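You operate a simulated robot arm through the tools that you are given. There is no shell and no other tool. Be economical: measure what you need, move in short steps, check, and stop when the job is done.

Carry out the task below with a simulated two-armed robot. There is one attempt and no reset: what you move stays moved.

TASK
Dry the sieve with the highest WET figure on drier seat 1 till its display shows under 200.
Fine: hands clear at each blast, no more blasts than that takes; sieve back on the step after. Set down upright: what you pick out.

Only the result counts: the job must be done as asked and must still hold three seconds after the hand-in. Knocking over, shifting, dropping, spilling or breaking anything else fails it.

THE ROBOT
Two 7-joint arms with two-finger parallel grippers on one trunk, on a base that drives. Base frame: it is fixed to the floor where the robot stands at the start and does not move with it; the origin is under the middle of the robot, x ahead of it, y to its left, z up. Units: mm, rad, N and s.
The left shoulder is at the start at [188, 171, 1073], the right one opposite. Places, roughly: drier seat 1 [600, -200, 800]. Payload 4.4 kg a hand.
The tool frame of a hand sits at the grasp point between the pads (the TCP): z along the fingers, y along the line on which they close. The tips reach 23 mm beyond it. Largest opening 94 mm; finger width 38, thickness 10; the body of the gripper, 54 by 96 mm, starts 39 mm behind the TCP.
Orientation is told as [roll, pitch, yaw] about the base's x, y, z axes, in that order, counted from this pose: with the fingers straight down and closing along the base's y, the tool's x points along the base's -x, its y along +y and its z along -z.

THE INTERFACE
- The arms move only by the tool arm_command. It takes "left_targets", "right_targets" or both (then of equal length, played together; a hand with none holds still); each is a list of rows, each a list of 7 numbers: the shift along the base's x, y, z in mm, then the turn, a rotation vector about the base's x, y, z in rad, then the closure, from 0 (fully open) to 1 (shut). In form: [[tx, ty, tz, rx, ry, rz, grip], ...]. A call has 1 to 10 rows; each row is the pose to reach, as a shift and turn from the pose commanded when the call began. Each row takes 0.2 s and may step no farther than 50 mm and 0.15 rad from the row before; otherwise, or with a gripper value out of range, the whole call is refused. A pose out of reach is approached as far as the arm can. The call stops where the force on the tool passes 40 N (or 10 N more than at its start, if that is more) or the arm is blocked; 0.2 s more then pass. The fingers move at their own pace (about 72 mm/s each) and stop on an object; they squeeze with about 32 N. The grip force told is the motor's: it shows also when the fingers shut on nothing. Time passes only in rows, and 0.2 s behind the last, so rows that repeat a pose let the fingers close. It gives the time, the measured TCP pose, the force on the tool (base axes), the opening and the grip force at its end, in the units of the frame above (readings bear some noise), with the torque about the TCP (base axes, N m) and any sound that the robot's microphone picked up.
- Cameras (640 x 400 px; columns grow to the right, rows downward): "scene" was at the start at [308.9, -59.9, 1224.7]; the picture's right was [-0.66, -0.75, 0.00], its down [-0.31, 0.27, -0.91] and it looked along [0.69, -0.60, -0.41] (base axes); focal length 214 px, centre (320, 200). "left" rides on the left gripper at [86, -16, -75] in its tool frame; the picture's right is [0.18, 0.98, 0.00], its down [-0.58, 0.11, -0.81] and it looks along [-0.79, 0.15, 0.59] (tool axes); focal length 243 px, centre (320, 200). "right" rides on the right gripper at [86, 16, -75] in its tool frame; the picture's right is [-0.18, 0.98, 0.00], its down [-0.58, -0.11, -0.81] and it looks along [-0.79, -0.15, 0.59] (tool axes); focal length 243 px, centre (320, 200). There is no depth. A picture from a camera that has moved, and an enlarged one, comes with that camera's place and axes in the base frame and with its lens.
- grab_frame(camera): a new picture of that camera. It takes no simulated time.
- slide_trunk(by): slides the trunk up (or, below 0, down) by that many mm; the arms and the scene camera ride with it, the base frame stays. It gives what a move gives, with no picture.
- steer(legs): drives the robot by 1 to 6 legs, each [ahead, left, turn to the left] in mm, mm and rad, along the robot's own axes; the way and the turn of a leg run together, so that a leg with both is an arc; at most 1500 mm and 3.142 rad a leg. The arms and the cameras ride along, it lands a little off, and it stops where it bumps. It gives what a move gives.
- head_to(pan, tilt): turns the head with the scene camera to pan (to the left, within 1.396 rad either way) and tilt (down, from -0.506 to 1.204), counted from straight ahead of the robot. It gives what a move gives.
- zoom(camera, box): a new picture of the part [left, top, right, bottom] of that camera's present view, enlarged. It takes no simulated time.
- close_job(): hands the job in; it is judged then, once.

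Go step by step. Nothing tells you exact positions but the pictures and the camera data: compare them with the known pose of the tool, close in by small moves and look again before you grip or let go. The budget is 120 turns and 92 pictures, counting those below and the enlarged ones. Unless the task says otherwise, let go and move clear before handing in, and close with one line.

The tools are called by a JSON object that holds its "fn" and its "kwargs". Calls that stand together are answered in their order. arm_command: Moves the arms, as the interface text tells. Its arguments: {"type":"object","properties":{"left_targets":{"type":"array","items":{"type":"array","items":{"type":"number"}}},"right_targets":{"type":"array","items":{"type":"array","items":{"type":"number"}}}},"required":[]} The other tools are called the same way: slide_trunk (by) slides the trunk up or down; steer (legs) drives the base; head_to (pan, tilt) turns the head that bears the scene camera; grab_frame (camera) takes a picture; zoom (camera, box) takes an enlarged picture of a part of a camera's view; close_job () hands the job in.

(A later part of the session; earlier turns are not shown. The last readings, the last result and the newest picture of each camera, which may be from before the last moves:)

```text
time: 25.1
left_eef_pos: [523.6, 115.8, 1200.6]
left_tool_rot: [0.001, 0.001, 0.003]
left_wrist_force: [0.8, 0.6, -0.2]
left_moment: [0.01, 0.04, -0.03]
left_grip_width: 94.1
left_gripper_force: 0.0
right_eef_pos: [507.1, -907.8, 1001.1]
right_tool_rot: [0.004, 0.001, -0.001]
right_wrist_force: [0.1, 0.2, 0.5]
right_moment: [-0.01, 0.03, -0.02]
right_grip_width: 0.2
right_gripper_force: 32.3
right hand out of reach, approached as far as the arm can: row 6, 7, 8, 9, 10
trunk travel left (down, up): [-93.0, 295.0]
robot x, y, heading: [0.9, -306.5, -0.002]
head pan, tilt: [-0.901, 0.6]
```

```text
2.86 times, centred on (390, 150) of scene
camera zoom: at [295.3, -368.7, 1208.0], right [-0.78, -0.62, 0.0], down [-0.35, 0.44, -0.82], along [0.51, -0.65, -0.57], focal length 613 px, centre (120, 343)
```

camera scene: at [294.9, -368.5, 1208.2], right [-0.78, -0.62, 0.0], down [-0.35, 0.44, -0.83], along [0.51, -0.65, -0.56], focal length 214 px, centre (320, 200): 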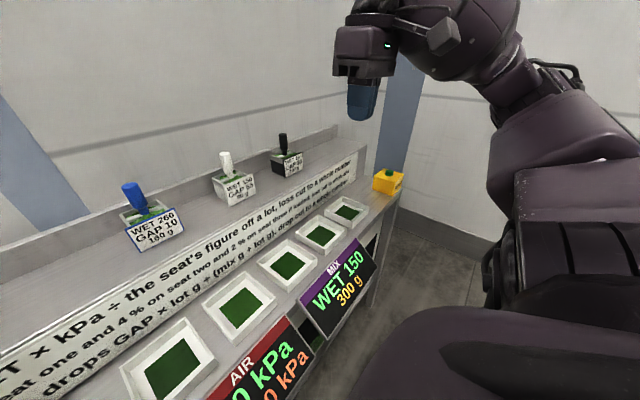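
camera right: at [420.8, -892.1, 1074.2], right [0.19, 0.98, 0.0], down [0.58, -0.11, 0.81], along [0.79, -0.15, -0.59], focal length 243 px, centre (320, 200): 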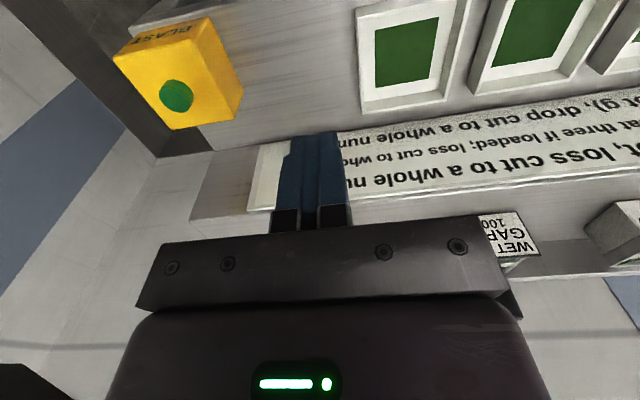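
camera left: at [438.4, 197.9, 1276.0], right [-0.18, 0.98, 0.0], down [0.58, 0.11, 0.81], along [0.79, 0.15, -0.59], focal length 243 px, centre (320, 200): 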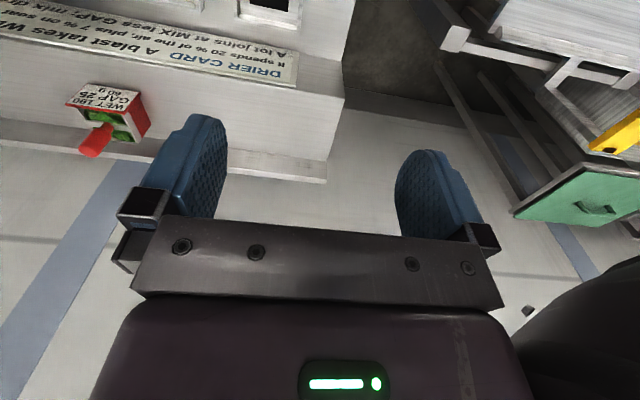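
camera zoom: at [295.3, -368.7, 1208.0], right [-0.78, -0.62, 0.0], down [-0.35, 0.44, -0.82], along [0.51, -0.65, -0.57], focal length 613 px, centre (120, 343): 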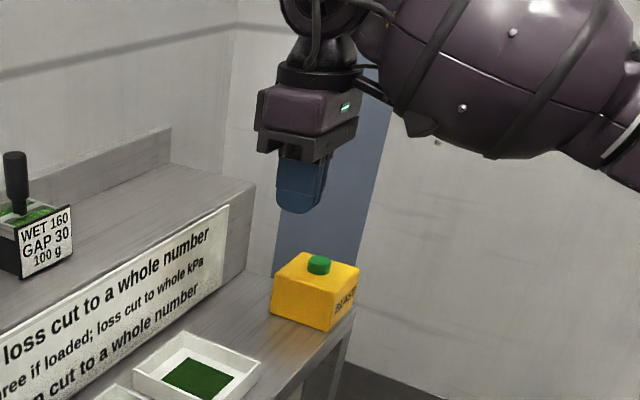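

The arm runs out of reach at y≈-908; I drive 140 mm further right (free floor there).

{"fn": "steer", "kwargs": {"legs": [[0, -140, 0]]}}

{"fn": "grab_frame", "kwargs": {"camera": "right"}}

{"fn": "grab_frame", "kwargs": {"camera": "scene"}}

```text
time: 27.0
left_eef_pos: [523.8, -22.9, 1200.4]
left_tool_rot: [0.0, 0.0, 0.003]
left_wrist_force: [0.1, -0.2, 0.5]
left_moment: [0.04, -0.01, 0.0]
left_grip_width: 94.3
left_gripper_force: 0.0
right_eef_pos: [506.8, -1047.4, 1002.1]
right_tool_rot: [0.0, -0.001, -0.001]
right_wrist_force: [-0.4, -0.4, -0.4]
right_moment: [0.0, 0.03, -0.01]
right_grip_width: 0.2
right_gripper_force: 32.1
trunk travel left (down, up): [-93.0, 295.0]
robot x, y, heading: [5.7, -441.5, 0.008]
head pan, tilt: [-0.901, 0.6]
```

```text
52 pictures are left
camera right: at [421.4, -1031.7, 1074.4], right [0.18, 0.98, 0.0], down [0.58, -0.11, 0.81], along [0.79, -0.15, -0.59], focal length 243 px, centre (320, 200)
```

right: 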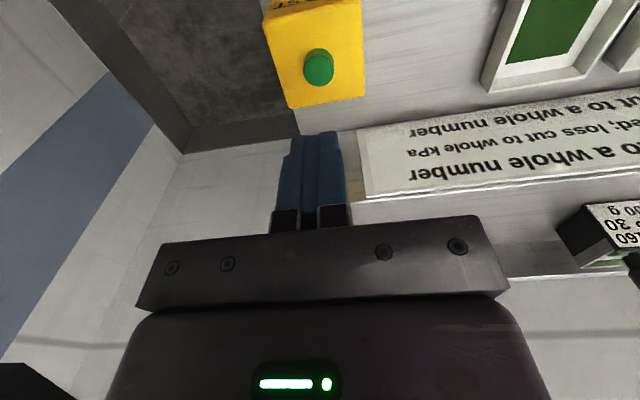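

```text
51 pictures are left
camera scene: at [295.5, -508.4, 1208.1], right [-0.78, -0.62, 0.0], down [-0.35, 0.44, -0.82], along [0.51, -0.64, -0.57], focal length 214 px, centre (320, 200)
```

scene: 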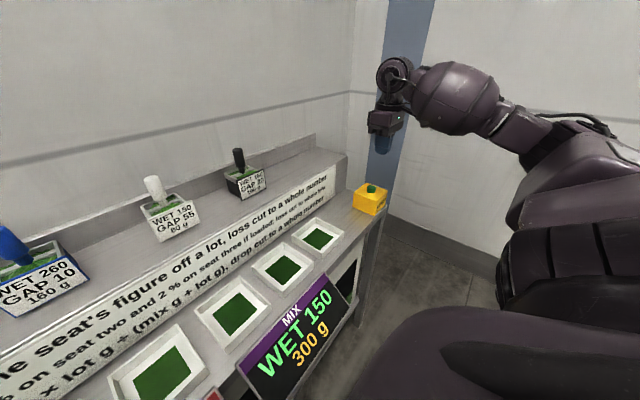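

Relative to the hand the button is 4 mm ahead and about 2 mm right. I lower partway and check again.

{"fn": "arm_command", "kwargs": {"right_targets": [[4, -2, -30, 0, 0, 0, 1], [4, -2, -65, 0, 0, 0, 1], [4, -2, -65, 0, 0, 0, 1]]}}

{"fn": "grab_frame", "kwargs": {"camera": "right"}}

{"fn": "zoom", "kwargs": {"camera": "scene", "box": [330, 100, 430, 230]}}

```text
time: 27.8
left_eef_pos: [523.4, -23.4, 1199.9]
left_tool_rot: [-0.001, 0.0, 0.004]
left_wrist_force: [-0.1, 0.0, 0.5]
left_moment: [-0.01, 0.0, -0.05]
left_grip_width: 94.1
left_gripper_force: 0.0
right_eef_pos: [515.1, -1045.1, 945.5]
right_tool_rot: [0.002, -0.001, 0.0]
right_wrist_force: [0.1, -0.1, -0.7]
right_moment: [0.0, 0.01, 0.0]
right_grip_width: 0.1
right_gripper_force: 32.3
right hand out of reach, approached as far as the arm can: row 1, 2, 3
trunk travel left (down, up): [-93.0, 295.0]
robot x, y, heading: [0.8, -442.8, 0.003]
head pan, tilt: [-0.901, 0.6]
```

```text
50 pictures are left
camera right: at [429.9, -1028.3, 1018.9], right [0.18, 0.98, 0.0], down [0.58, -0.11, 0.81], along [0.79, -0.15, -0.59], focal length 243 px, centre (320, 200)
```

right: 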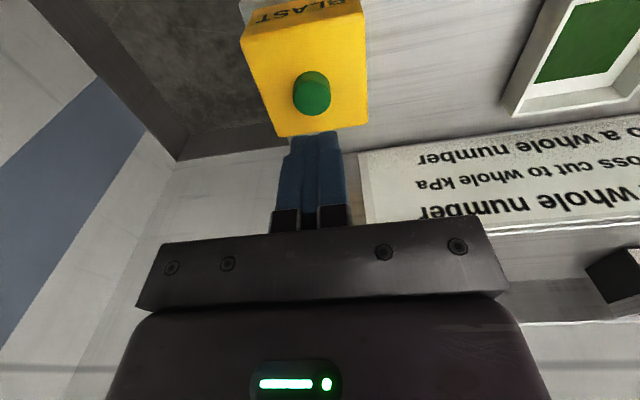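

```text
3.08 times, centred on (380, 165) of scene
camera zoom: at [295.4, -508.1, 1208.2], right [-0.78, -0.62, 0.0], down [-0.35, 0.44, -0.83], along [0.51, -0.64, -0.56], focal length 660 px, centre (135, 308)
```

zoom: 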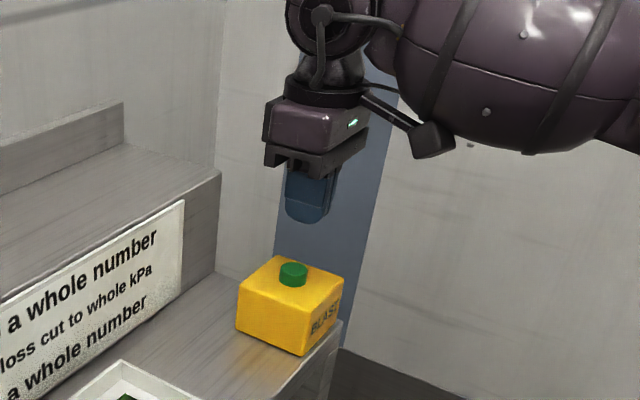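

Still at the edge of reach; I drive 70 mm further right for margin, then re-centre.

{"fn": "steer", "kwargs": {"legs": [[0, -70, 0]]}}

{"fn": "arm_command", "kwargs": {"right_targets": [[-3, 33, 0, 0, 0, 0, 1], [-5, 66, 0, 0, 0, 0, 1], [-5, 66, 0, 0, 0, 0, 1]]}}

{"fn": "grab_frame", "kwargs": {"camera": "right"}}

```text
time: 29.1
left_eef_pos: [524.1, -93.7, 1200.4]
left_tool_rot: [0.001, 0.001, 0.004]
left_wrist_force: [0.7, -0.5, 0.9]
left_moment: [0.04, 0.03, -0.02]
left_grip_width: 94.0
left_gripper_force: 0.0
right_eef_pos: [515.5, -1115.0, 946.3]
right_tool_rot: [0.002, -0.001, 0.0]
right_wrist_force: [-0.8, -0.6, 0.6]
right_moment: [0.0, 0.07, 0.01]
right_grip_width: 0.2
right_gripper_force: 31.9
trunk travel left (down, up): [-93.0, 295.0]
robot x, y, heading: [1.4, -512.3, 0.004]
head pan, tilt: [-0.901, 0.6]
```

```text
time: 29.9
left_eef_pos: [524.4, -94.9, 1200.5]
left_tool_rot: [0.001, -0.001, 0.003]
left_wrist_force: [-0.8, 0.5, -0.9]
left_moment: [0.02, -0.01, -0.02]
left_grip_width: 94.0
left_gripper_force: 0.2
right_eef_pos: [510.4, -1048.9, 946.2]
right_tool_rot: [0.002, 0.001, -0.001]
right_wrist_force: [-0.2, 0.6, 0.7]
right_moment: [0.0, -0.01, -0.01]
right_grip_width: 0.3
right_gripper_force: 31.9
trunk travel left (down, up): [-93.0, 295.0]
robot x, y, heading: [1.9, -511.3, 0.003]
head pan, tilt: [-0.901, 0.6]
```

```text
48 pictures are left
camera right: at [424.7, -1032.2, 1019.3], right [0.19, 0.98, 0.0], down [0.58, -0.11, 0.81], along [0.79, -0.15, -0.59], focal length 243 px, centre (320, 200)
```

right: 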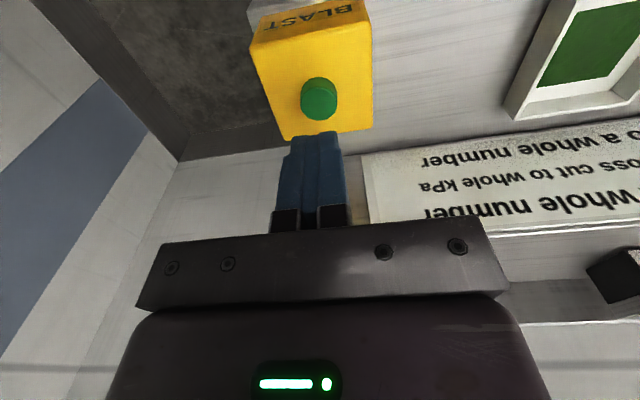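

Centred over the button. I move the left hand well away from seat 1 and turn the head to watch the displays.

{"fn": "arm_command", "kwargs": {"left_targets": [[-30, 30, 0, 0, 0, 0, 0], [-60, 60, 0, 0, 0, 0, 0], [-90, 90, 0, 0, 0, 0, 0], [-120, 120, 0, 0, 0, 0, 0], [-150, 150, 0, 0, 0, 0, 0]]}}

{"fn": "head_to", "kwargs": {"pan": 0.3, "tilt": 0.8}}

{"fn": "grab_frame", "kwargs": {"camera": "scene"}}

```text
time: 31.1
left_eef_pos: [379.6, 41.3, 1196.1]
left_tool_rot: [0.0, -0.001, 0.006]
left_wrist_force: [-0.5, -1.2, 1.3]
left_moment: [0.02, 0.01, 0.01]
left_grip_width: 93.8
left_gripper_force: 0.1
left hand out of reach, approached as far as the arm can: row 5
right_eef_pos: [509.8, -1048.4, 945.1]
right_tool_rot: [0.004, -0.001, -0.001]
right_wrist_force: [0.3, -0.9, 1.2]
right_moment: [0.0, 0.0, 0.01]
right_grip_width: 0.0
right_gripper_force: 31.6
trunk travel left (down, up): [-93.0, 295.0]
robot x, y, heading: [1.2, -511.1, 0.003]
head pan, tilt: [-0.901, 0.6]
```

```text
time: 32.5
left_eef_pos: [380.4, 41.6, 1196.5]
left_tool_rot: [-0.001, -0.003, 0.005]
left_wrist_force: [0.4, 0.3, -0.1]
left_moment: [0.0, -0.02, 0.04]
left_grip_width: 94.2
left_gripper_force: 0.0
right_eef_pos: [510.9, -1047.8, 946.2]
right_tool_rot: [0.001, 0.001, 0.001]
right_wrist_force: [0.4, -0.8, -0.2]
right_moment: [0.03, 0.01, -0.02]
right_grip_width: 0.0
right_gripper_force: 31.5
trunk travel left (down, up): [-93.0, 295.0]
robot x, y, heading: [2.1, -513.9, -0.001]
head pan, tilt: [0.3, 0.799]
```

```text
47 pictures are left
camera scene: at [317.6, -484.5, 1191.3], right [0.3, -0.95, 0.0], down [-0.68, -0.21, -0.7], along [0.67, 0.21, -0.72], focal length 214 px, centre (320, 200)
```

scene: 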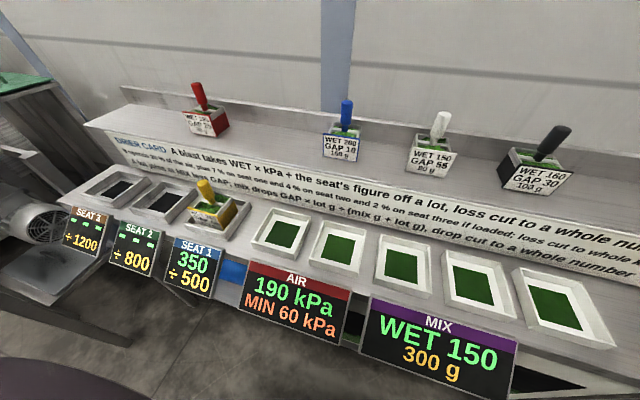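

Everything's visible: seat 1 at 350, air 190. I lower toward the button.

{"fn": "arm_command", "kwargs": {"right_targets": [[-0.5, 0, -20, 0, 0, 0, 1], [-0.5, 0, -36, 0, 0, 0, 1], [-0.5, 0, -38, 0, 0, 0, 1]]}}

{"fn": "grab_frame", "kwargs": {"camera": "right"}}

```text
time: 33.3
left_eef_pos: [379.4, 42.6, 1196.1]
left_tool_rot: [0.001, -0.001, 0.004]
left_wrist_force: [-0.2, 0.5, 0.0]
left_moment: [-0.03, -0.01, 0.01]
left_grip_width: 94.0
left_gripper_force: 0.0
right_eef_pos: [509.4, -1049.8, 907.0]
right_tool_rot: [0.002, 0.0, 0.002]
right_wrist_force: [-0.2, -0.2, -0.1]
right_moment: [-0.02, -0.01, -0.02]
right_grip_width: 0.0
right_gripper_force: 32.3
trunk travel left (down, up): [-93.0, 295.0]
robot x, y, heading: [1.9, -514.0, 0.005]
head pan, tilt: [0.3, 0.799]
```

```text
46 pictures are left
camera right: at [424.1, -1032.4, 980.9], right [0.18, 0.98, 0.0], down [0.58, -0.11, 0.81], along [0.79, -0.15, -0.59], focal length 243 px, centre (320, 200)
```

right: 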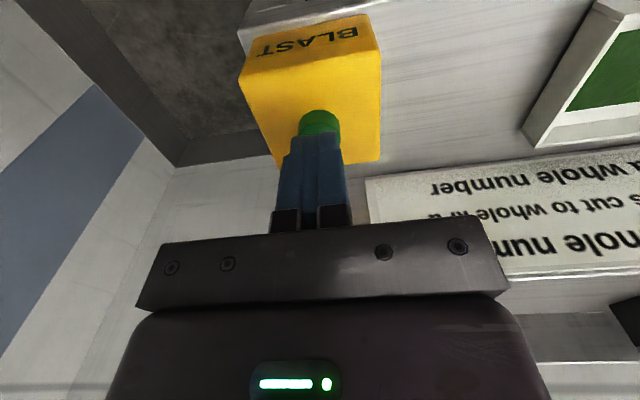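

Aligned just above the button; press in small steps.

{"fn": "arm_command", "kwargs": {"right_targets": [[0, 0, -2, 0, 0, 0, 1], [0, 0, -4, 0, 0, 0, 1], [0, 0, -6, 0, 0, 0, 1], [0, 0, -8, 0, 0, 0, 1]]}}

```text
time: 34.3
left_eef_pos: [381.3, 41.9, 1194.9]
left_tool_rot: [-0.001, -0.002, 0.006]
left_wrist_force: [-0.3, 0.0, -0.1]
left_moment: [0.03, -0.02, -0.01]
left_grip_width: 93.9
left_gripper_force: 0.0
right_eef_pos: [509.9, -1048.2, 899.3]
right_tool_rot: [0.003, 0.002, -0.003]
right_wrist_force: [0.0, 0.6, 1.1]
right_moment: [0.01, 0.0, -0.01]
right_grip_width: 0.0
right_gripper_force: 31.8
trunk travel left (down, up): [-93.0, 295.0]
robot x, y, heading: [1.7, -509.0, -0.0]
head pan, tilt: [0.3, 0.799]
```

{"fn": "arm_command", "kwargs": {"right_targets": [[0, 0, -2, 0, 0, 0, 1], [0, 0, -4, 0, 0, 0, 1]]}}

{"fn": "grab_frame", "kwargs": {"camera": "scene"}}

```text
time: 34.9
left_eef_pos: [380.1, 42.0, 1196.3]
left_tool_rot: [-0.001, -0.003, 0.006]
left_wrist_force: [-0.5, 0.6, -0.1]
left_moment: [-0.01, -0.02, 0.01]
left_grip_width: 93.7
left_gripper_force: 0.1
right_eef_pos: [510.5, -1048.9, 896.6]
right_tool_rot: [0.002, 0.0, 0.001]
right_wrist_force: [0.2, -0.3, -0.1]
right_moment: [-0.01, -0.02, 0.01]
right_grip_width: 0.0
right_gripper_force: 31.9
trunk travel left (down, up): [-93.0, 295.0]
robot x, y, heading: [3.0, -511.4, 0.003]
head pan, tilt: [0.3, 0.799]
```

```text
45 pictures are left
camera scene: at [317.5, -484.5, 1191.3], right [0.3, -0.95, 0.0], down [-0.68, -0.21, -0.7], along [0.67, 0.21, -0.72], focal length 214 px, centre (320, 200)
```

scene: 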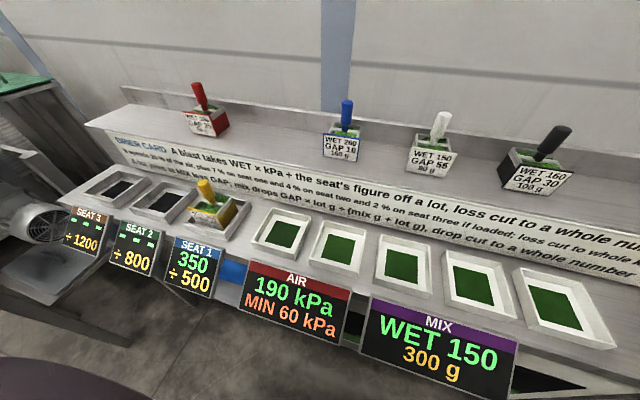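

No contact yet; continue downward.

{"fn": "arm_command", "kwargs": {"right_targets": [[0, 0, -2, 0, 0, 0, 1], [0, 0, -4, 0, 0, 0, 1], [0, 0, -6, 0, 0, 0, 1]]}}

```text
time: 35.7
left_eef_pos: [381.1, 42.9, 1195.8]
left_tool_rot: [-0.001, -0.001, 0.007]
left_wrist_force: [-0.1, 0.1, -0.2]
left_moment: [-0.02, -0.01, 0.0]
left_grip_width: 94.2
left_gripper_force: 0.1
right_eef_pos: [510.4, -1048.9, 888.8]
right_tool_rot: [0.002, 0.0, -0.001]
right_wrist_force: [0.0, 0.3, 0.0]
right_moment: [0.01, 0.01, 0.02]
right_grip_width: 0.0
right_gripper_force: 31.8
trunk travel left (down, up): [-93.0, 295.0]
robot x, y, heading: [-1.7, -509.1, 0.005]
head pan, tilt: [0.3, 0.799]
```

{"fn": "zoom", "kwargs": {"camera": "right", "box": [220, 0, 420, 240]}}

```text
1.67 times, centred on (320, 120) of right
camera zoom: at [424.3, -1032.3, 962.9], right [0.19, 0.98, 0.0], down [0.58, -0.11, 0.81], along [0.79, -0.15, -0.59], focal length 404 px, centre (320, 333)
```

zoom: 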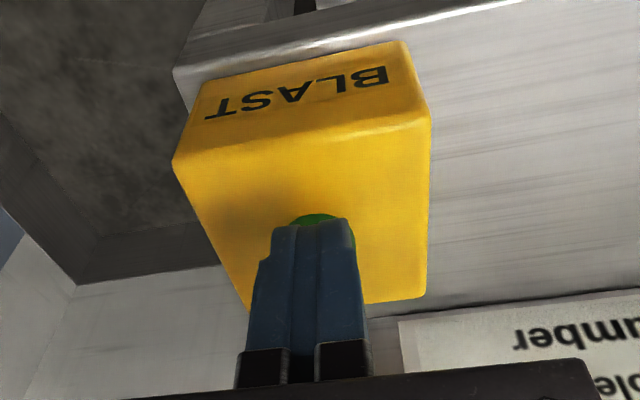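

The tip is over the button, not yet touching; go on in small steps.

{"fn": "arm_command", "kwargs": {"right_targets": [[2, 1, -2, 0, 0, 0, 1], [2, 1, -4, 0, 0, 0, 1], [2, 1, -6, 0, 0, 0, 1]]}}

```text
time: 36.5
left_eef_pos: [379.9, 43.2, 1194.8]
left_tool_rot: [-0.001, -0.001, 0.006]
left_wrist_force: [-0.3, -0.8, 0.0]
left_moment: [0.01, 0.04, -0.02]
left_grip_width: 93.8
left_gripper_force: 0.2
right_eef_pos: [512.1, -1046.7, 884.1]
right_tool_rot: [0.001, -0.001, -0.002]
right_wrist_force: [0.6, 0.1, 3.2]
right_moment: [0.0, 0.0, -0.04]
right_grip_width: 0.0
right_gripper_force: 32.0
trunk travel left (down, up): [-93.0, 295.0]
robot x, y, heading: [2.7, -512.1, 0.002]
head pan, tilt: [0.3, 0.799]
heard: click
```

A click was heard with 3 N on the tool. I check the displays before doing anything else.

{"fn": "grab_frame", "kwargs": {"camera": "scene"}}

```text
43 pictures are left
camera scene: at [317.3, -484.3, 1191.4], right [0.3, -0.95, 0.0], down [-0.68, -0.21, -0.7], along [0.67, 0.21, -0.72], focal length 214 px, centre (320, 200)
```

scene: 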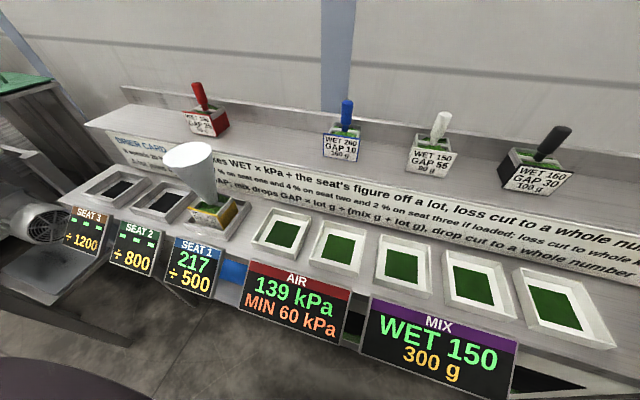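

First blast: 350→217, air 139, as predicted. I lift off the button and wait for the blast to end.

{"fn": "arm_command", "kwargs": {"right_targets": [[0, 0, 8, 0, 0, 0, 1], [0, 0, 14, 0, 0, 0, 1], [0, 0, 14, 0, 0, 0, 1], [0, 0, 14, 0, 0, 0, 1], [0, 0, 14, 0, 0, 0, 1], [0, 0, 14, 0, 0, 0, 1], [0, 0, 14, 0, 0, 0, 1], [0, 0, 14, 0, 0, 0, 1]]}}

{"fn": "grab_frame", "kwargs": {"camera": "scene"}}

```text
time: 38.3
left_eef_pos: [379.6, 42.4, 1196.7]
left_tool_rot: [0.0, -0.002, 0.005]
left_wrist_force: [0.0, -0.2, 0.1]
left_moment: [0.01, 0.02, 0.0]
left_grip_width: 94.3
left_gripper_force: 0.2
right_eef_pos: [512.0, -1047.6, 898.6]
right_tool_rot: [0.001, 0.0, 0.0]
right_wrist_force: [-0.7, 0.5, 0.3]
right_moment: [-0.02, -0.03, 0.01]
right_grip_width: 0.0
right_gripper_force: 31.7
trunk travel left (down, up): [-93.0, 295.0]
robot x, y, heading: [0.3, -509.5, 0.004]
head pan, tilt: [0.3, 0.799]
```

```text
42 pictures are left
camera scene: at [317.5, -484.5, 1191.3], right [0.3, -0.95, 0.0], down [-0.68, -0.21, -0.7], along [0.67, 0.21, -0.72], focal length 214 px, centre (320, 200)
```

scene: 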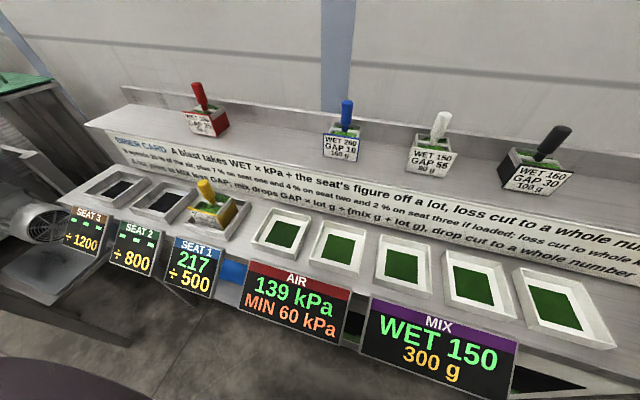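

The blast is over; 217 is still not under 200, so I press once more to the same depth.

{"fn": "arm_command", "kwargs": {"right_targets": [[0, 0, -6, 0, 0, 0, 1], [0, 0, -10, 0, 0, 0, 1], [0, 0, -12, 0, 0, 0, 1], [0, 0, -14, 0, 0, 0, 1]]}}

{"fn": "grab_frame", "kwargs": {"camera": "scene"}}

```text
time: 39.3
left_eef_pos: [379.0, 42.6, 1196.0]
left_tool_rot: [-0.001, -0.003, 0.005]
left_wrist_force: [-0.4, -0.1, 0.4]
left_moment: [0.0, 0.0, 0.02]
left_grip_width: 94.0
left_gripper_force: 0.2
right_eef_pos: [512.8, -1047.0, 883.8]
right_tool_rot: [-0.001, -0.002, 0.0]
right_wrist_force: [1.7, 0.2, 4.2]
right_moment: [0.02, -0.01, 0.01]
right_grip_width: 0.0
right_gripper_force: 32.4
trunk travel left (down, up): [-93.0, 295.0]
robot x, y, heading: [2.1, -511.7, 0.005]
head pan, tilt: [0.3, 0.799]
heard: click
```

```text
41 pictures are left
camera scene: at [317.4, -484.2, 1191.4], right [0.3, -0.95, 0.0], down [-0.68, -0.21, -0.7], along [0.67, 0.21, -0.72], focal length 214 px, centre (320, 200)
```

scene: 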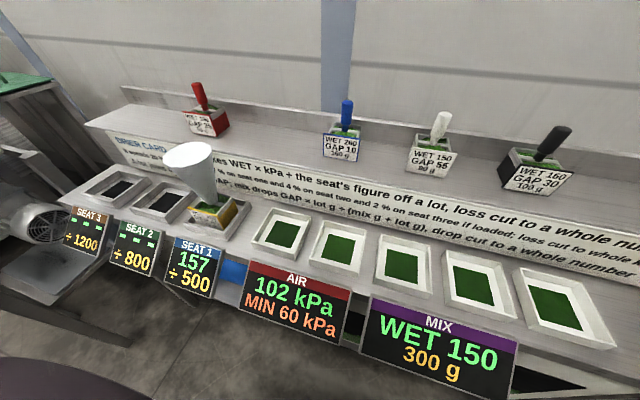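

157 — under 200. I raise the right hand clear and bring it to a carrying pose, then drive back left.

{"fn": "arm_command", "kwargs": {"right_targets": [[0, 0, 20, 0, 0, 0, 1], [0, 0, 60, 0, 0, 0, 1], [0, 10, 105, 0, 0, 0, 1], [0, 40, 140, 0, 0, 0, 1], [0, 85, 160, 0, 0, 0, 1], [0, 130, 180, 0, 0, 0, 1], [0, 175, 200, 0, 0, 0, 1], [0, 220, 200, 0, 0, 0, 1], [0, 265, 200, 0, 0, 0, 0.6], [0, 300, 200, 0, 0, 0, 0.3]]}}

{"fn": "steer", "kwargs": {"legs": [[0, 400, 0]]}}

{"fn": "grab_frame", "kwargs": {"camera": "right"}}

{"fn": "head_to", "kwargs": {"pan": -0.3, "tilt": 0.8}}

{"fn": "grab_frame", "kwargs": {"camera": "scene"}}

```text
time: 41.5
left_eef_pos: [380.1, 43.6, 1196.3]
left_tool_rot: [-0.001, -0.001, 0.005]
left_wrist_force: [-0.2, 0.7, -0.4]
left_moment: [-0.03, 0.0, 0.01]
left_grip_width: 93.7
left_gripper_force: 0.0
right_eef_pos: [513.4, -747.7, 1083.6]
right_tool_rot: [0.001, 0.002, -0.002]
right_wrist_force: [0.1, 0.0, -0.1]
right_moment: [-0.03, 0.0, 0.01]
right_grip_width: 65.9
right_gripper_force: 0.1
trunk travel left (down, up): [-93.0, 295.0]
robot x, y, heading: [2.2, -511.8, 0.0]
head pan, tilt: [0.3, 0.799]
```

```text
time: 45.5
left_eef_pos: [380.3, 442.8, 1194.8]
left_tool_rot: [0.0, -0.003, 0.005]
left_wrist_force: [-0.3, 0.1, -0.8]
left_moment: [0.02, 0.02, 0.0]
left_grip_width: 93.9
left_gripper_force: 0.0
right_eef_pos: [511.3, -348.3, 1084.1]
right_tool_rot: [0.002, 0.001, -0.003]
right_wrist_force: [0.4, -0.3, -0.3]
right_moment: [0.0, 0.01, -0.04]
right_grip_width: 65.8
right_gripper_force: 0.0
trunk travel left (down, up): [-93.0, 295.0]
robot x, y, heading: [3.1, -108.6, 0.004]
head pan, tilt: [0.3, 0.799]
```

```text
40 pictures are left
camera right: at [425.7, -331.5, 1157.5], right [0.19, 0.98, 0.0], down [0.58, -0.11, 0.81], along [0.79, -0.15, -0.59], focal length 243 px, centre (320, 200)
```

right: 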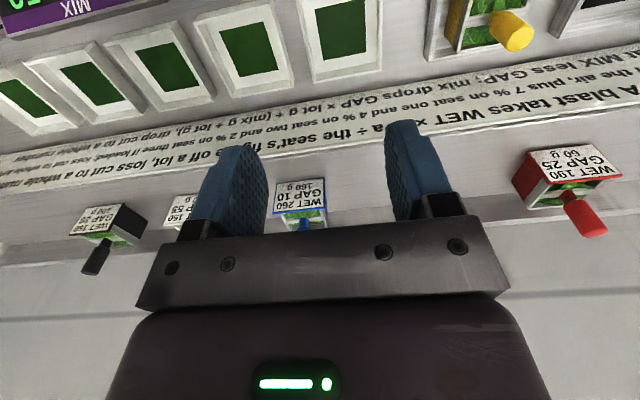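

```text
time: 46.5
left_eef_pos: [379.8, 443.3, 1195.4]
left_tool_rot: [0.0, 0.0, 0.005]
left_wrist_force: [0.2, 0.1, 0.4]
left_moment: [-0.01, -0.02, -0.01]
left_grip_width: 94.0
left_gripper_force: 0.0
right_eef_pos: [511.9, -347.7, 1083.7]
right_tool_rot: [0.001, 0.0, -0.002]
right_wrist_force: [-0.1, 0.3, 0.4]
right_moment: [0.0, 0.0, -0.04]
right_grip_width: 65.9
right_gripper_force: 0.1
trunk travel left (down, up): [-93.0, 295.0]
robot x, y, heading: [1.0, -110.6, 0.004]
head pan, tilt: [-0.3, 0.799]
```

```text
39 pictures are left
camera scene: at [316.7, -131.6, 1191.3], right [-0.29, -0.96, 0.0], down [-0.69, 0.21, -0.7], along [0.67, -0.2, -0.72], focal length 214 px, centre (320, 200)
```

scene: 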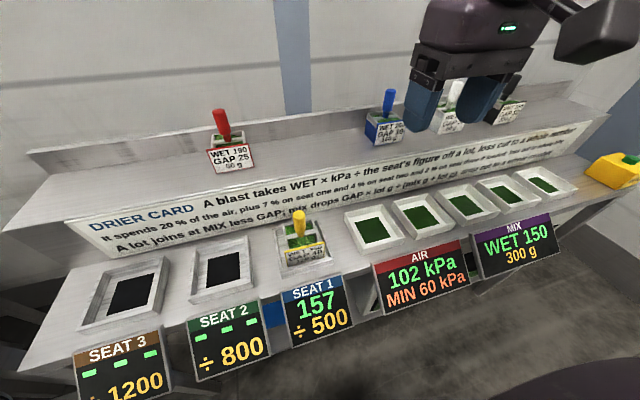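

The sieve still stands on seat 1, reading 157. I move above its handle with the hand open.

{"fn": "arm_command", "kwargs": {"right_targets": [[10, 45, 0, 0, 0, 0, 0.1], [20, 90, 0, 0, 0, 0, 0], [32, 135, 0, 0, 0, 0, 0], [42, 176, -30, 0, 0, 0, 0], [42, 176, -75, 0, 0, 0, 0], [42, 176, -115, 0, 0, 0, 0], [42, 176, -115, 0, 0, 0, 0]]}}

{"fn": "grab_frame", "kwargs": {"camera": "right"}}

{"fn": "zoom", "kwargs": {"camera": "scene", "box": [220, 120, 400, 290]}}

```text
refused: row 4 steps farther than a row can; nothing moved
```

```text
38 pictures are left
camera right: at [425.7, -331.7, 1157.5], right [0.19, 0.98, 0.0], down [0.58, -0.11, 0.81], along [0.79, -0.15, -0.59], focal length 243 px, centre (320, 200)
```

right: 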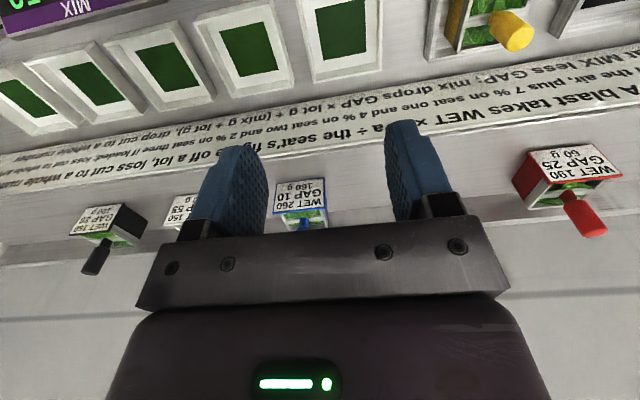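

```text
2.35 times, centred on (310, 205) of scene
camera zoom: at [316.7, -131.6, 1191.3], right [-0.29, -0.96, 0.0], down [-0.69, 0.21, -0.7], along [0.67, -0.2, -0.72], focal length 505 px, centre (344, 188)
```

zoom: 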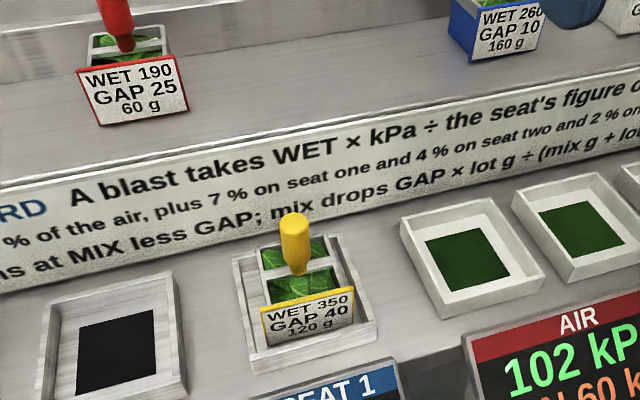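

A row was too long; I resend with shorter steps.

{"fn": "arm_command", "kwargs": {"right_targets": [[10, 40, 0, 0, 0, 0, 0.1], [20, 85, 0, 0, 0, 0, 0], [32, 130, 0, 0, 0, 0, 0], [42, 172, -15, 0, 0, 0, 0], [42, 176, -55, 0, 0, 0, 0], [42, 176, -95, 0, 0, 0, 0], [42, 176, -115, 0, 0, 0, 0]]}}

{"fn": "grab_frame", "kwargs": {"camera": "right"}}

```text
time: 48.1
left_eef_pos: [380.8, 441.6, 1196.2]
left_tool_rot: [0.001, -0.001, 0.005]
left_wrist_force: [0.0, -1.0, -0.2]
left_moment: [0.07, -0.03, -0.02]
left_grip_width: 94.2
left_gripper_force: 0.0
right_eef_pos: [538.8, -219.0, 965.4]
right_tool_rot: [0.005, 0.002, -0.006]
right_wrist_force: [-0.7, 0.2, -0.1]
right_moment: [0.01, 0.02, 0.03]
right_grip_width: 94.1
right_gripper_force: 0.0
right hand out of reach, approached as far as the arm can: row 4, 5, 6, 7
trunk travel left (down, up): [-93.0, 295.0]
robot x, y, heading: [3.5, -107.6, 0.002]
head pan, tilt: [-0.3, 0.799]
```

```text
36 pictures are left
camera right: at [452.7, -202.9, 1038.3], right [0.19, 0.98, 0.0], down [0.58, -0.12, 0.81], along [0.79, -0.15, -0.59], focal length 243 px, centre (320, 200)
```

right: 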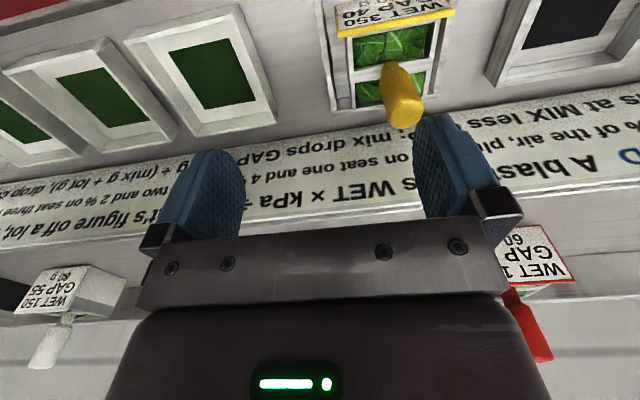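

The hand is reaching too far inward; I drive 55 mm left, which brings it over the handle (tips stay above it).

{"fn": "steer", "kwargs": {"legs": [[0, 55, 0]]}}

{"fn": "grab_frame", "kwargs": {"camera": "right"}}

```text
time: 49.3
left_eef_pos: [379.7, 498.2, 1196.7]
left_tool_rot: [0.0, -0.001, 0.005]
left_wrist_force: [0.4, 0.0, -0.7]
left_moment: [-0.01, 0.0, -0.03]
left_grip_width: 94.1
left_gripper_force: 0.1
right_eef_pos: [537.8, -163.1, 967.0]
right_tool_rot: [0.004, -0.001, -0.007]
right_wrist_force: [0.7, -0.7, -0.4]
right_moment: [0.02, 0.0, 0.01]
right_grip_width: 94.1
right_gripper_force: 0.1
trunk travel left (down, up): [-93.0, 295.0]
robot x, y, heading: [-0.8, -53.1, 0.005]
head pan, tilt: [-0.3, 0.799]
```

```text
35 pictures are left
camera right: at [452.0, -146.6, 1039.8], right [0.19, 0.98, 0.0], down [0.58, -0.11, 0.81], along [0.79, -0.15, -0.59], focal length 243 px, centre (320, 200)
```

right: 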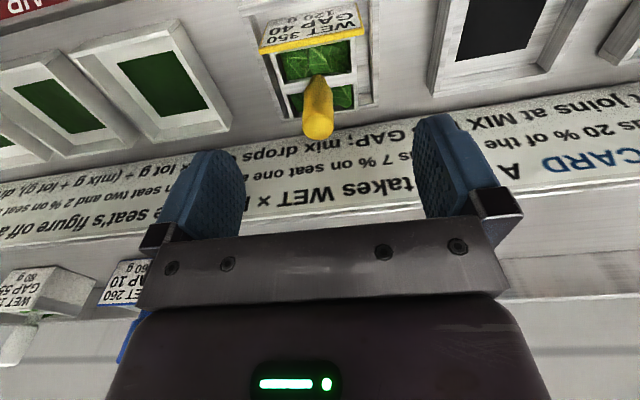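

Handle is about 15 mm ahead and 4 mm to the right of the hand. I correct that and go lower to check.

{"fn": "arm_command", "kwargs": {"right_targets": [[15, -4, -10, 0, 0, 0.005, 0], [15, -4, -25, 0, 0, 0.005, 0], [15, -4, -25, 0, 0, 0.005, 0]]}}

{"fn": "grab_frame", "kwargs": {"camera": "right"}}

```text
time: 50.1
left_eef_pos: [379.9, 497.8, 1195.4]
left_tool_rot: [-0.001, -0.001, 0.007]
left_wrist_force: [1.4, 0.4, -0.9]
left_moment: [0.01, 0.05, -0.01]
left_grip_width: 94.0
left_gripper_force: 0.0
right_eef_pos: [554.0, -170.5, 949.4]
right_tool_rot: [0.004, -0.002, -0.002]
right_wrist_force: [0.1, -0.1, -0.4]
right_moment: [-0.04, 0.01, -0.02]
right_grip_width: 93.9
right_gripper_force: 0.0
right hand out of reach, approached as far as the arm can: row 2, 3
trunk travel left (down, up): [-93.0, 295.0]
robot x, y, heading: [2.2, -53.5, 0.006]
head pan, tilt: [-0.3, 0.799]
```

```text
34 pictures are left
camera right: at [468.6, -154.5, 1022.2], right [0.19, 0.98, 0.0], down [0.58, -0.11, 0.81], along [0.79, -0.15, -0.59], focal length 243 px, centre (320, 200)
```

right: 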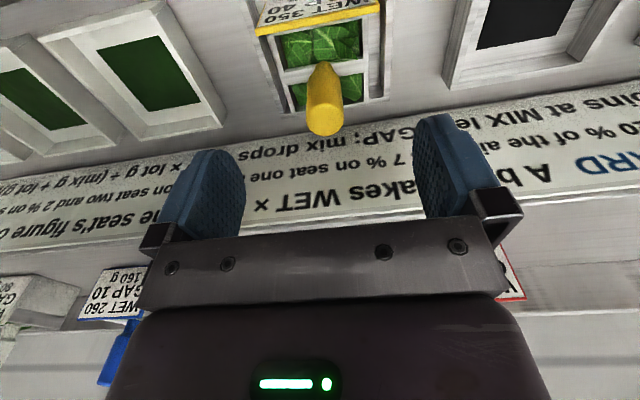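

Near the inner reach limit; I drive 55 mm more left and compensate with the arm.

{"fn": "steer", "kwargs": {"legs": [[0, 55, 0]]}}

{"fn": "arm_command", "kwargs": {"right_targets": [[0, -26, 0, 0, 0, 0, 0], [0, -52, 0, 0, 0, 0, 0], [0, -52, 0, 0, 0, 0, 0]]}}

{"fn": "grab_frame", "kwargs": {"camera": "right"}}

```text
time: 51.3
left_eef_pos: [380.5, 553.4, 1194.4]
left_tool_rot: [-0.001, -0.001, 0.005]
left_wrist_force: [0.5, 1.0, 0.5]
left_moment: [-0.03, 0.02, -0.03]
left_grip_width: 94.1
left_gripper_force: 0.1
right_eef_pos: [554.3, -114.8, 949.0]
right_tool_rot: [0.003, -0.002, -0.002]
right_wrist_force: [1.0, -0.1, -0.4]
right_moment: [0.01, 0.0, 0.0]
right_grip_width: 94.1
right_gripper_force: 0.0
trunk travel left (down, up): [-93.0, 295.0]
robot x, y, heading: [-5.7, 1.6, 0.003]
head pan, tilt: [-0.3, 0.799]
```

```text
time: 52.1
left_eef_pos: [379.4, 553.0, 1194.9]
left_tool_rot: [0.001, -0.002, 0.005]
left_wrist_force: [0.6, 0.4, -0.1]
left_moment: [0.0, 0.01, 0.0]
left_grip_width: 94.0
left_gripper_force: 0.0
right_eef_pos: [555.5, -167.4, 948.6]
right_tool_rot: [0.003, -0.002, -0.003]
right_wrist_force: [0.2, 0.5, 0.7]
right_moment: [0.01, 0.02, 0.0]
right_grip_width: 94.1
right_gripper_force: 0.0
trunk travel left (down, up): [-93.0, 295.0]
robot x, y, heading: [2.3, -2.6, 0.002]
head pan, tilt: [-0.3, 0.799]
```

```text
33 pictures are left
camera right: at [468.9, -151.5, 1022.0], right [0.19, 0.98, 0.0], down [0.58, -0.11, 0.81], along [0.79, -0.15, -0.59], focal length 243 px, centre (320, 200)
```

right: 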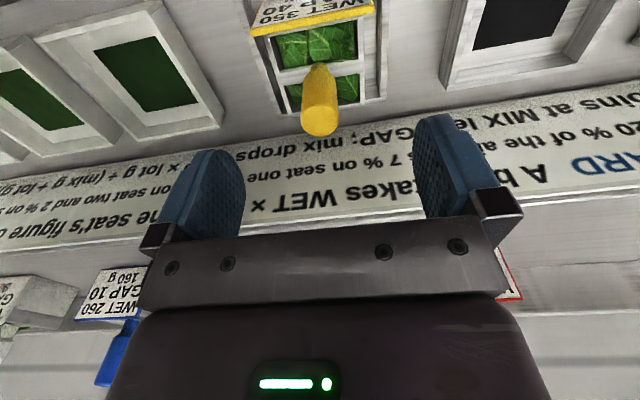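

Well aligned. I descend around the handle.

{"fn": "arm_command", "kwargs": {"right_targets": [[-1, -1, -20, 0, 0, 0, 0], [-1, -1, -40, 0, 0, 0, 0], [-1, -1, -60, 0, 0, 0, 0], [-1, -1, -65, 0, 0, 0, 0.4], [-1, -1, -65, 0, 0, 0, 0.6], [-1, -1, -65, 0, 0, 0, 0.6]]}}

{"fn": "grab_frame", "kwargs": {"camera": "right"}}

```text
time: 53.5
left_eef_pos: [380.8, 552.3, 1195.7]
left_tool_rot: [0.001, -0.002, 0.003]
left_wrist_force: [0.8, -0.3, 0.1]
left_moment: [0.01, 0.01, 0.01]
left_grip_width: 93.8
left_gripper_force: 0.1
right_eef_pos: [553.6, -169.2, 883.6]
right_tool_rot: [0.003, -0.002, -0.002]
right_wrist_force: [-0.1, -0.3, 0.4]
right_moment: [0.02, 0.0, 0.01]
right_grip_width: 37.5
right_gripper_force: 0.0
trunk travel left (down, up): [-93.0, 295.0]
robot x, y, heading: [-2.8, 3.9, -0.002]
head pan, tilt: [-0.3, 0.799]
```

```text
32 pictures are left
camera right: at [467.4, -152.7, 957.5], right [0.19, 0.98, 0.0], down [0.58, -0.11, 0.81], along [0.79, -0.15, -0.59], focal length 243 px, centre (320, 200)
```

right: 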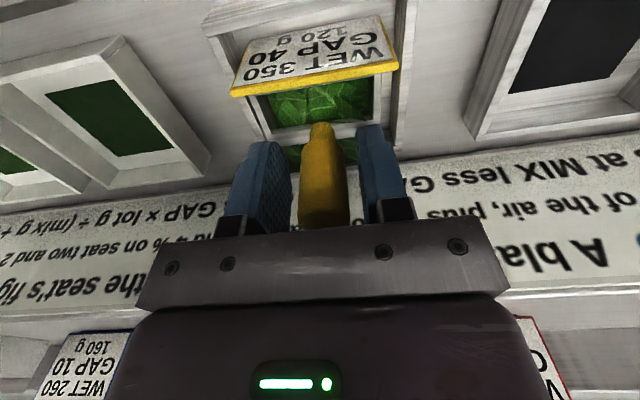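

Centred; close and lift.

{"fn": "arm_command", "kwargs": {"right_targets": [[0, 0, 0, 0, 0, 0, 1], [0, 0, 0, 0, 0, 0, 1], [0, 0, 0, 0, 0, 0, 1], [0, 0, 15, 0, 0, 0, 1], [0, 0, 50, 0, 0, 0, 1], [0, 0, 95, 0, 0, 0, 1], [0, 0, 140, 0, 0, 0, 1], [0, 0, 178, 0, 0, 0, 1]]}}

{"fn": "grab_frame", "kwargs": {"camera": "scene"}}

```text
time: 55.3
left_eef_pos: [379.5, 554.2, 1196.2]
left_tool_rot: [0.001, -0.001, 0.005]
left_wrist_force: [0.8, 0.4, 0.8]
left_moment: [0.0, -0.03, 0.02]
left_grip_width: 94.2
left_gripper_force: 0.1
right_eef_pos: [551.9, -169.7, 1063.3]
right_tool_rot: [0.003, -0.001, 0.0]
right_wrist_force: [-0.9, 0.6, -2.7]
right_moment: [-0.02, 0.01, 0.02]
right_grip_width: 21.2
right_gripper_force: 32.2
trunk travel left (down, up): [-93.0, 295.0]
robot x, y, heading: [-1.8, -2.1, 0.004]
head pan, tilt: [-0.3, 0.799]
```

```text
31 pictures are left
camera scene: at [316.0, -21.5, 1191.5], right [-0.29, -0.96, 0.0], down [-0.69, 0.21, -0.7], along [0.67, -0.2, -0.72], focal length 214 px, centre (320, 200)
```

scene: 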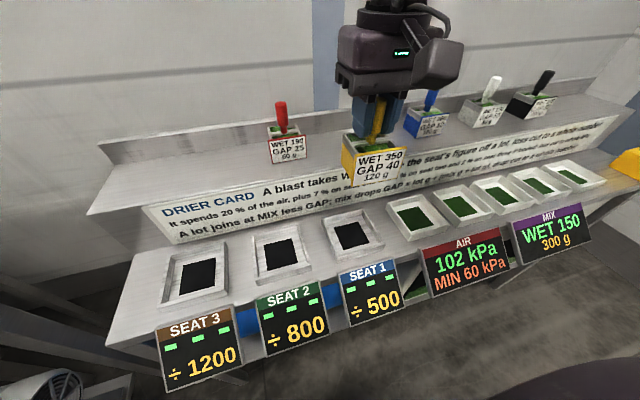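

Held and back at the original standing spot. I carry it back over its place on the step, reverse path.

{"fn": "arm_command", "kwargs": {"right_targets": [[0, -2, 5, 0, 0, 0, 1], [20, -15, 5, 0, 0, 0, 1], [55, -33, 5, 0, 0, 0, 1], [95, -50, 3, 0, 0, 0, 1], [135, -65, 0, 0, 0, 0, 1], [172, -75, -10, 0, 0, 0, 1], [172, -75, -25, 0, 0, 0, 1], [172, -75, -25, 0, 0, 0, 1]]}}

{"fn": "grab_frame", "kwargs": {"camera": "right"}}

{"fn": "zoom", "kwargs": {"camera": "scene", "box": [260, 40, 460, 180]}}

```text
time: 57.1
left_eef_pos: [380.5, 553.3, 1196.5]
left_tool_rot: [0.001, -0.001, 0.005]
left_wrist_force: [0.2, -0.3, -0.5]
left_moment: [0.03, -0.02, -0.02]
left_grip_width: 93.9
left_gripper_force: 0.1
right_eef_pos: [727.6, -244.8, 1036.8]
right_tool_rot: [0.004, -0.001, -0.002]
right_wrist_force: [0.3, -0.8, -2.4]
right_moment: [-0.01, 0.01, 0.02]
right_grip_width: 21.4
right_gripper_force: 31.2
trunk travel left (down, up): [-93.0, 295.0]
robot x, y, heading: [0.5, -2.8, 0.002]
head pan, tilt: [-0.3, 0.799]
```

```text
30 pictures are left
camera right: at [640.2, -227.8, 1110.0], right [0.19, 0.98, 0.0], down [0.58, -0.11, 0.81], along [0.79, -0.15, -0.59], focal length 243 px, centre (320, 200)
```

right: 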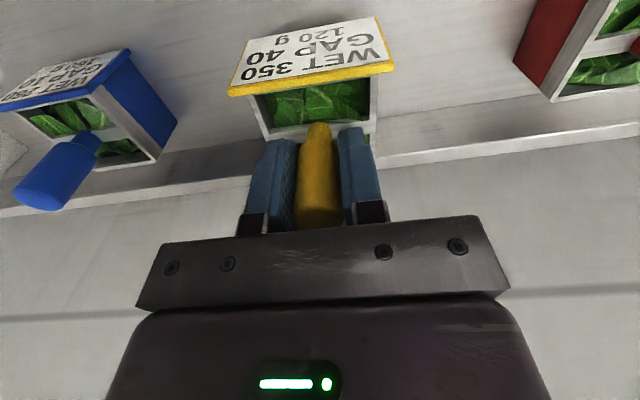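

```text
2.86 times, centred on (360, 110) of scene
camera zoom: at [316.7, -21.7, 1191.2], right [-0.29, -0.96, 0.0], down [-0.69, 0.21, -0.7], along [0.67, -0.2, -0.72], focal length 613 px, centre (206, 457)
```

zoom: 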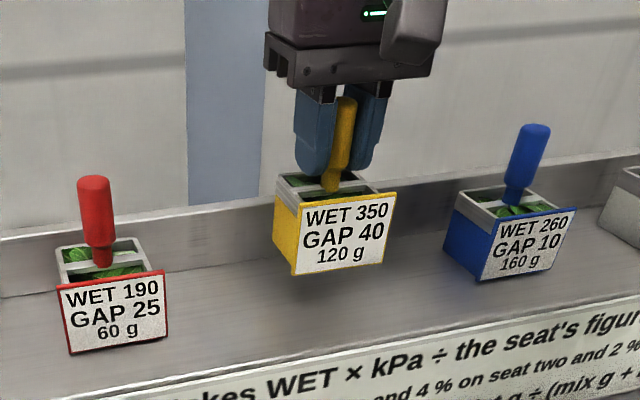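

Sieve hangs over its spot, midway between red and blue. I lower toward contact at z≈1000.

{"fn": "arm_command", "kwargs": {"right_targets": [[0, 0, -12, 0, 0, 0, 1], [0, 0, -24, 0, 0, 0, 1], [0, 0, -30, 0, 0, 0, 1], [0, 0, -33, 0, 0, 0, 1], [0, 0, -35, 0, 0, 0, 1]]}}

```text
time: 58.3
left_eef_pos: [378.5, 553.7, 1197.5]
left_tool_rot: [0.001, -0.004, 0.003]
left_wrist_force: [0.4, 0.1, 0.2]
left_moment: [0.03, 0.0, 0.02]
left_grip_width: 94.0
left_gripper_force: 0.0
right_eef_pos: [726.6, -243.4, 1005.4]
right_tool_rot: [0.001, -0.007, -0.002]
right_wrist_force: [3.2, -2.8, 12.3]
right_moment: [-0.64, 0.18, 0.16]
right_grip_width: 21.7
right_gripper_force: 32.3
trunk travel left (down, up): [-93.0, 295.0]
robot x, y, heading: [1.5, 3.0, -0.002]
head pan, tilt: [-0.3, 0.799]
```

Contact came 4 mm early and off to one side; I look before releasing.

{"fn": "zoom", "kwargs": {"camera": "scene", "box": [320, 80, 410, 170]}}

{"fn": "grab_frame", "kwargs": {"camera": "right"}}

```text
4.44 times, centred on (365, 125) of scene
camera zoom: at [315.4, -21.5, 1192.1], right [-0.29, -0.96, 0.0], down [-0.68, 0.21, -0.7], along [0.67, -0.21, -0.72], focal length 953 px, centre (120, 533)
```

zoom: 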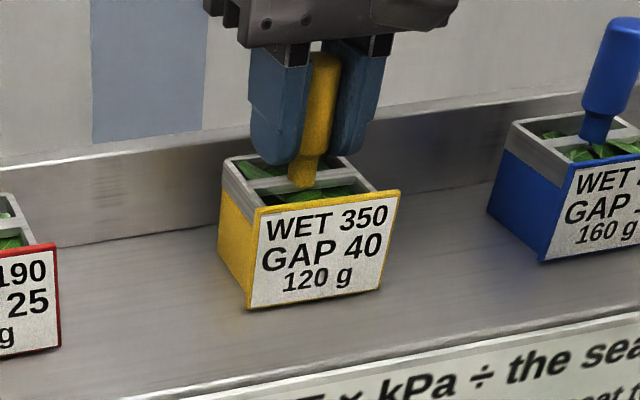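

```text
27 pictures are left
camera right: at [638.8, -227.0, 1078.4], right [0.19, 0.98, 0.0], down [0.58, -0.11, 0.81], along [0.8, -0.15, -0.59], focal length 243 px, centre (320, 200)
```

right: 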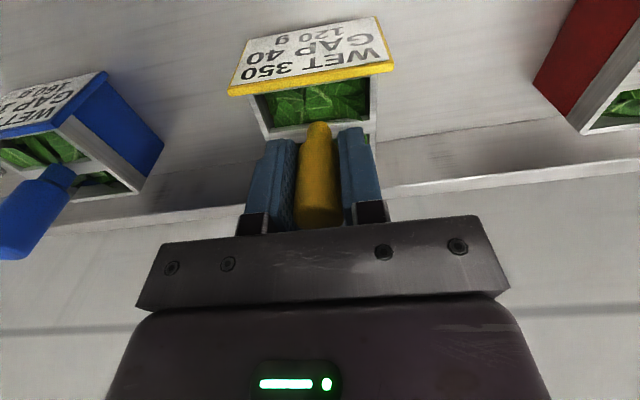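

The sieve hangs tilted ~0.04 rad with its -y side low. I lift slightly, roll the hand to level it, and lower again.

{"fn": "arm_command", "kwargs": {"right_targets": [[0, 0, 5, 0, 0, 0, 1], [0, 0, 5, -0.04, 0, 0, 1], [0, 0, 2, -0.04, 0, 0, 1], [0, 0, 2, -0.04, 0, 0, 1]]}}

{"fn": "zoom", "kwargs": {"camera": "scene", "box": [320, 80, 410, 170]}}

```text
time: 59.3
left_eef_pos: [377.6, 553.8, 1196.7]
left_tool_rot: [0.0, -0.002, 0.006]
left_wrist_force: [0.4, -0.4, 0.0]
left_moment: [-0.03, -0.01, -0.01]
left_grip_width: 93.8
left_gripper_force: 0.0
right_eef_pos: [724.9, -243.9, 1006.5]
right_tool_rot: [-0.039, -0.004, -0.003]
right_wrist_force: [0.0, 1.2, 13.2]
right_moment: [0.55, 0.5, -0.02]
right_grip_width: 21.3
right_gripper_force: 32.2
trunk travel left (down, up): [-93.0, 295.0]
robot x, y, heading: [2.5, 0.2, -0.001]
head pan, tilt: [-0.3, 0.799]
```

```text
4.44 times, centred on (365, 125) of scene
camera zoom: at [315.2, -21.1, 1191.9], right [-0.29, -0.96, 0.0], down [-0.68, 0.21, -0.7], along [0.67, -0.21, -0.72], focal length 953 px, centre (120, 533)
```

zoom: 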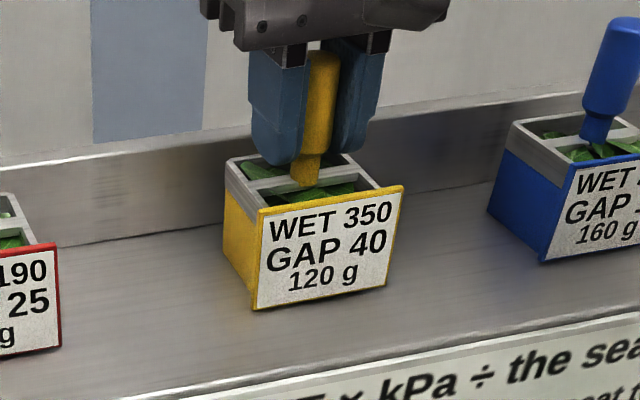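

Now it touches on the other side, so level is about halfway. I set half that roll and lower gently.

{"fn": "arm_command", "kwargs": {"right_targets": [[0, 0, 4, 0, 0, 0, 1], [0, 0, 4, 0.02, 0, 0, 1], [0, 0, 1, 0.02, 0, 0, 1], [0, 0, 0, 0.02, 0, 0, 1], [0, 0, -1, 0.02, 0, 0, 1]]}}

{"fn": "zoom", "kwargs": {"camera": "scene", "box": [320, 80, 410, 170]}}

```text
time: 60.5
left_eef_pos: [378.9, 552.5, 1198.4]
left_tool_rot: [0.001, -0.004, 0.004]
left_wrist_force: [0.7, -0.8, 0.3]
left_moment: [-0.02, 0.0, -0.01]
left_grip_width: 93.8
left_gripper_force: 0.0
right_eef_pos: [724.7, -243.5, 1006.4]
right_tool_rot: [-0.015, -0.004, -0.002]
right_wrist_force: [2.2, -4.4, 14.1]
right_moment: [-0.01, 0.31, 0.1]
right_grip_width: 21.4
right_gripper_force: 31.6
trunk travel left (down, up): [-93.0, 295.0]
robot x, y, heading: [1.8, 0.9, 0.005]
head pan, tilt: [-0.3, 0.799]
```

```text
4.44 times, centred on (365, 125) of scene
camera zoom: at [315.4, -21.6, 1191.9], right [-0.29, -0.96, 0.0], down [-0.68, 0.21, -0.7], along [0.67, -0.2, -0.72], focal length 953 px, centre (120, 533)
```

zoom: 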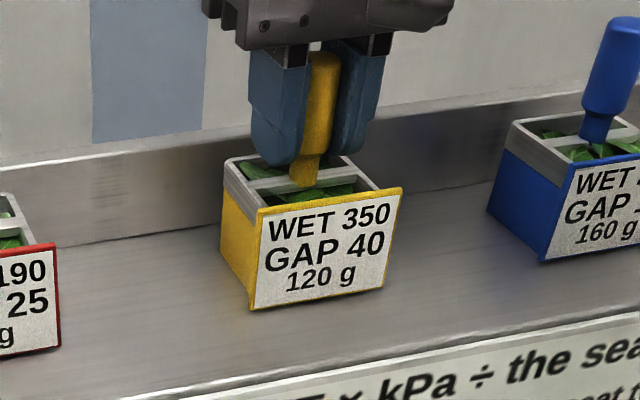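

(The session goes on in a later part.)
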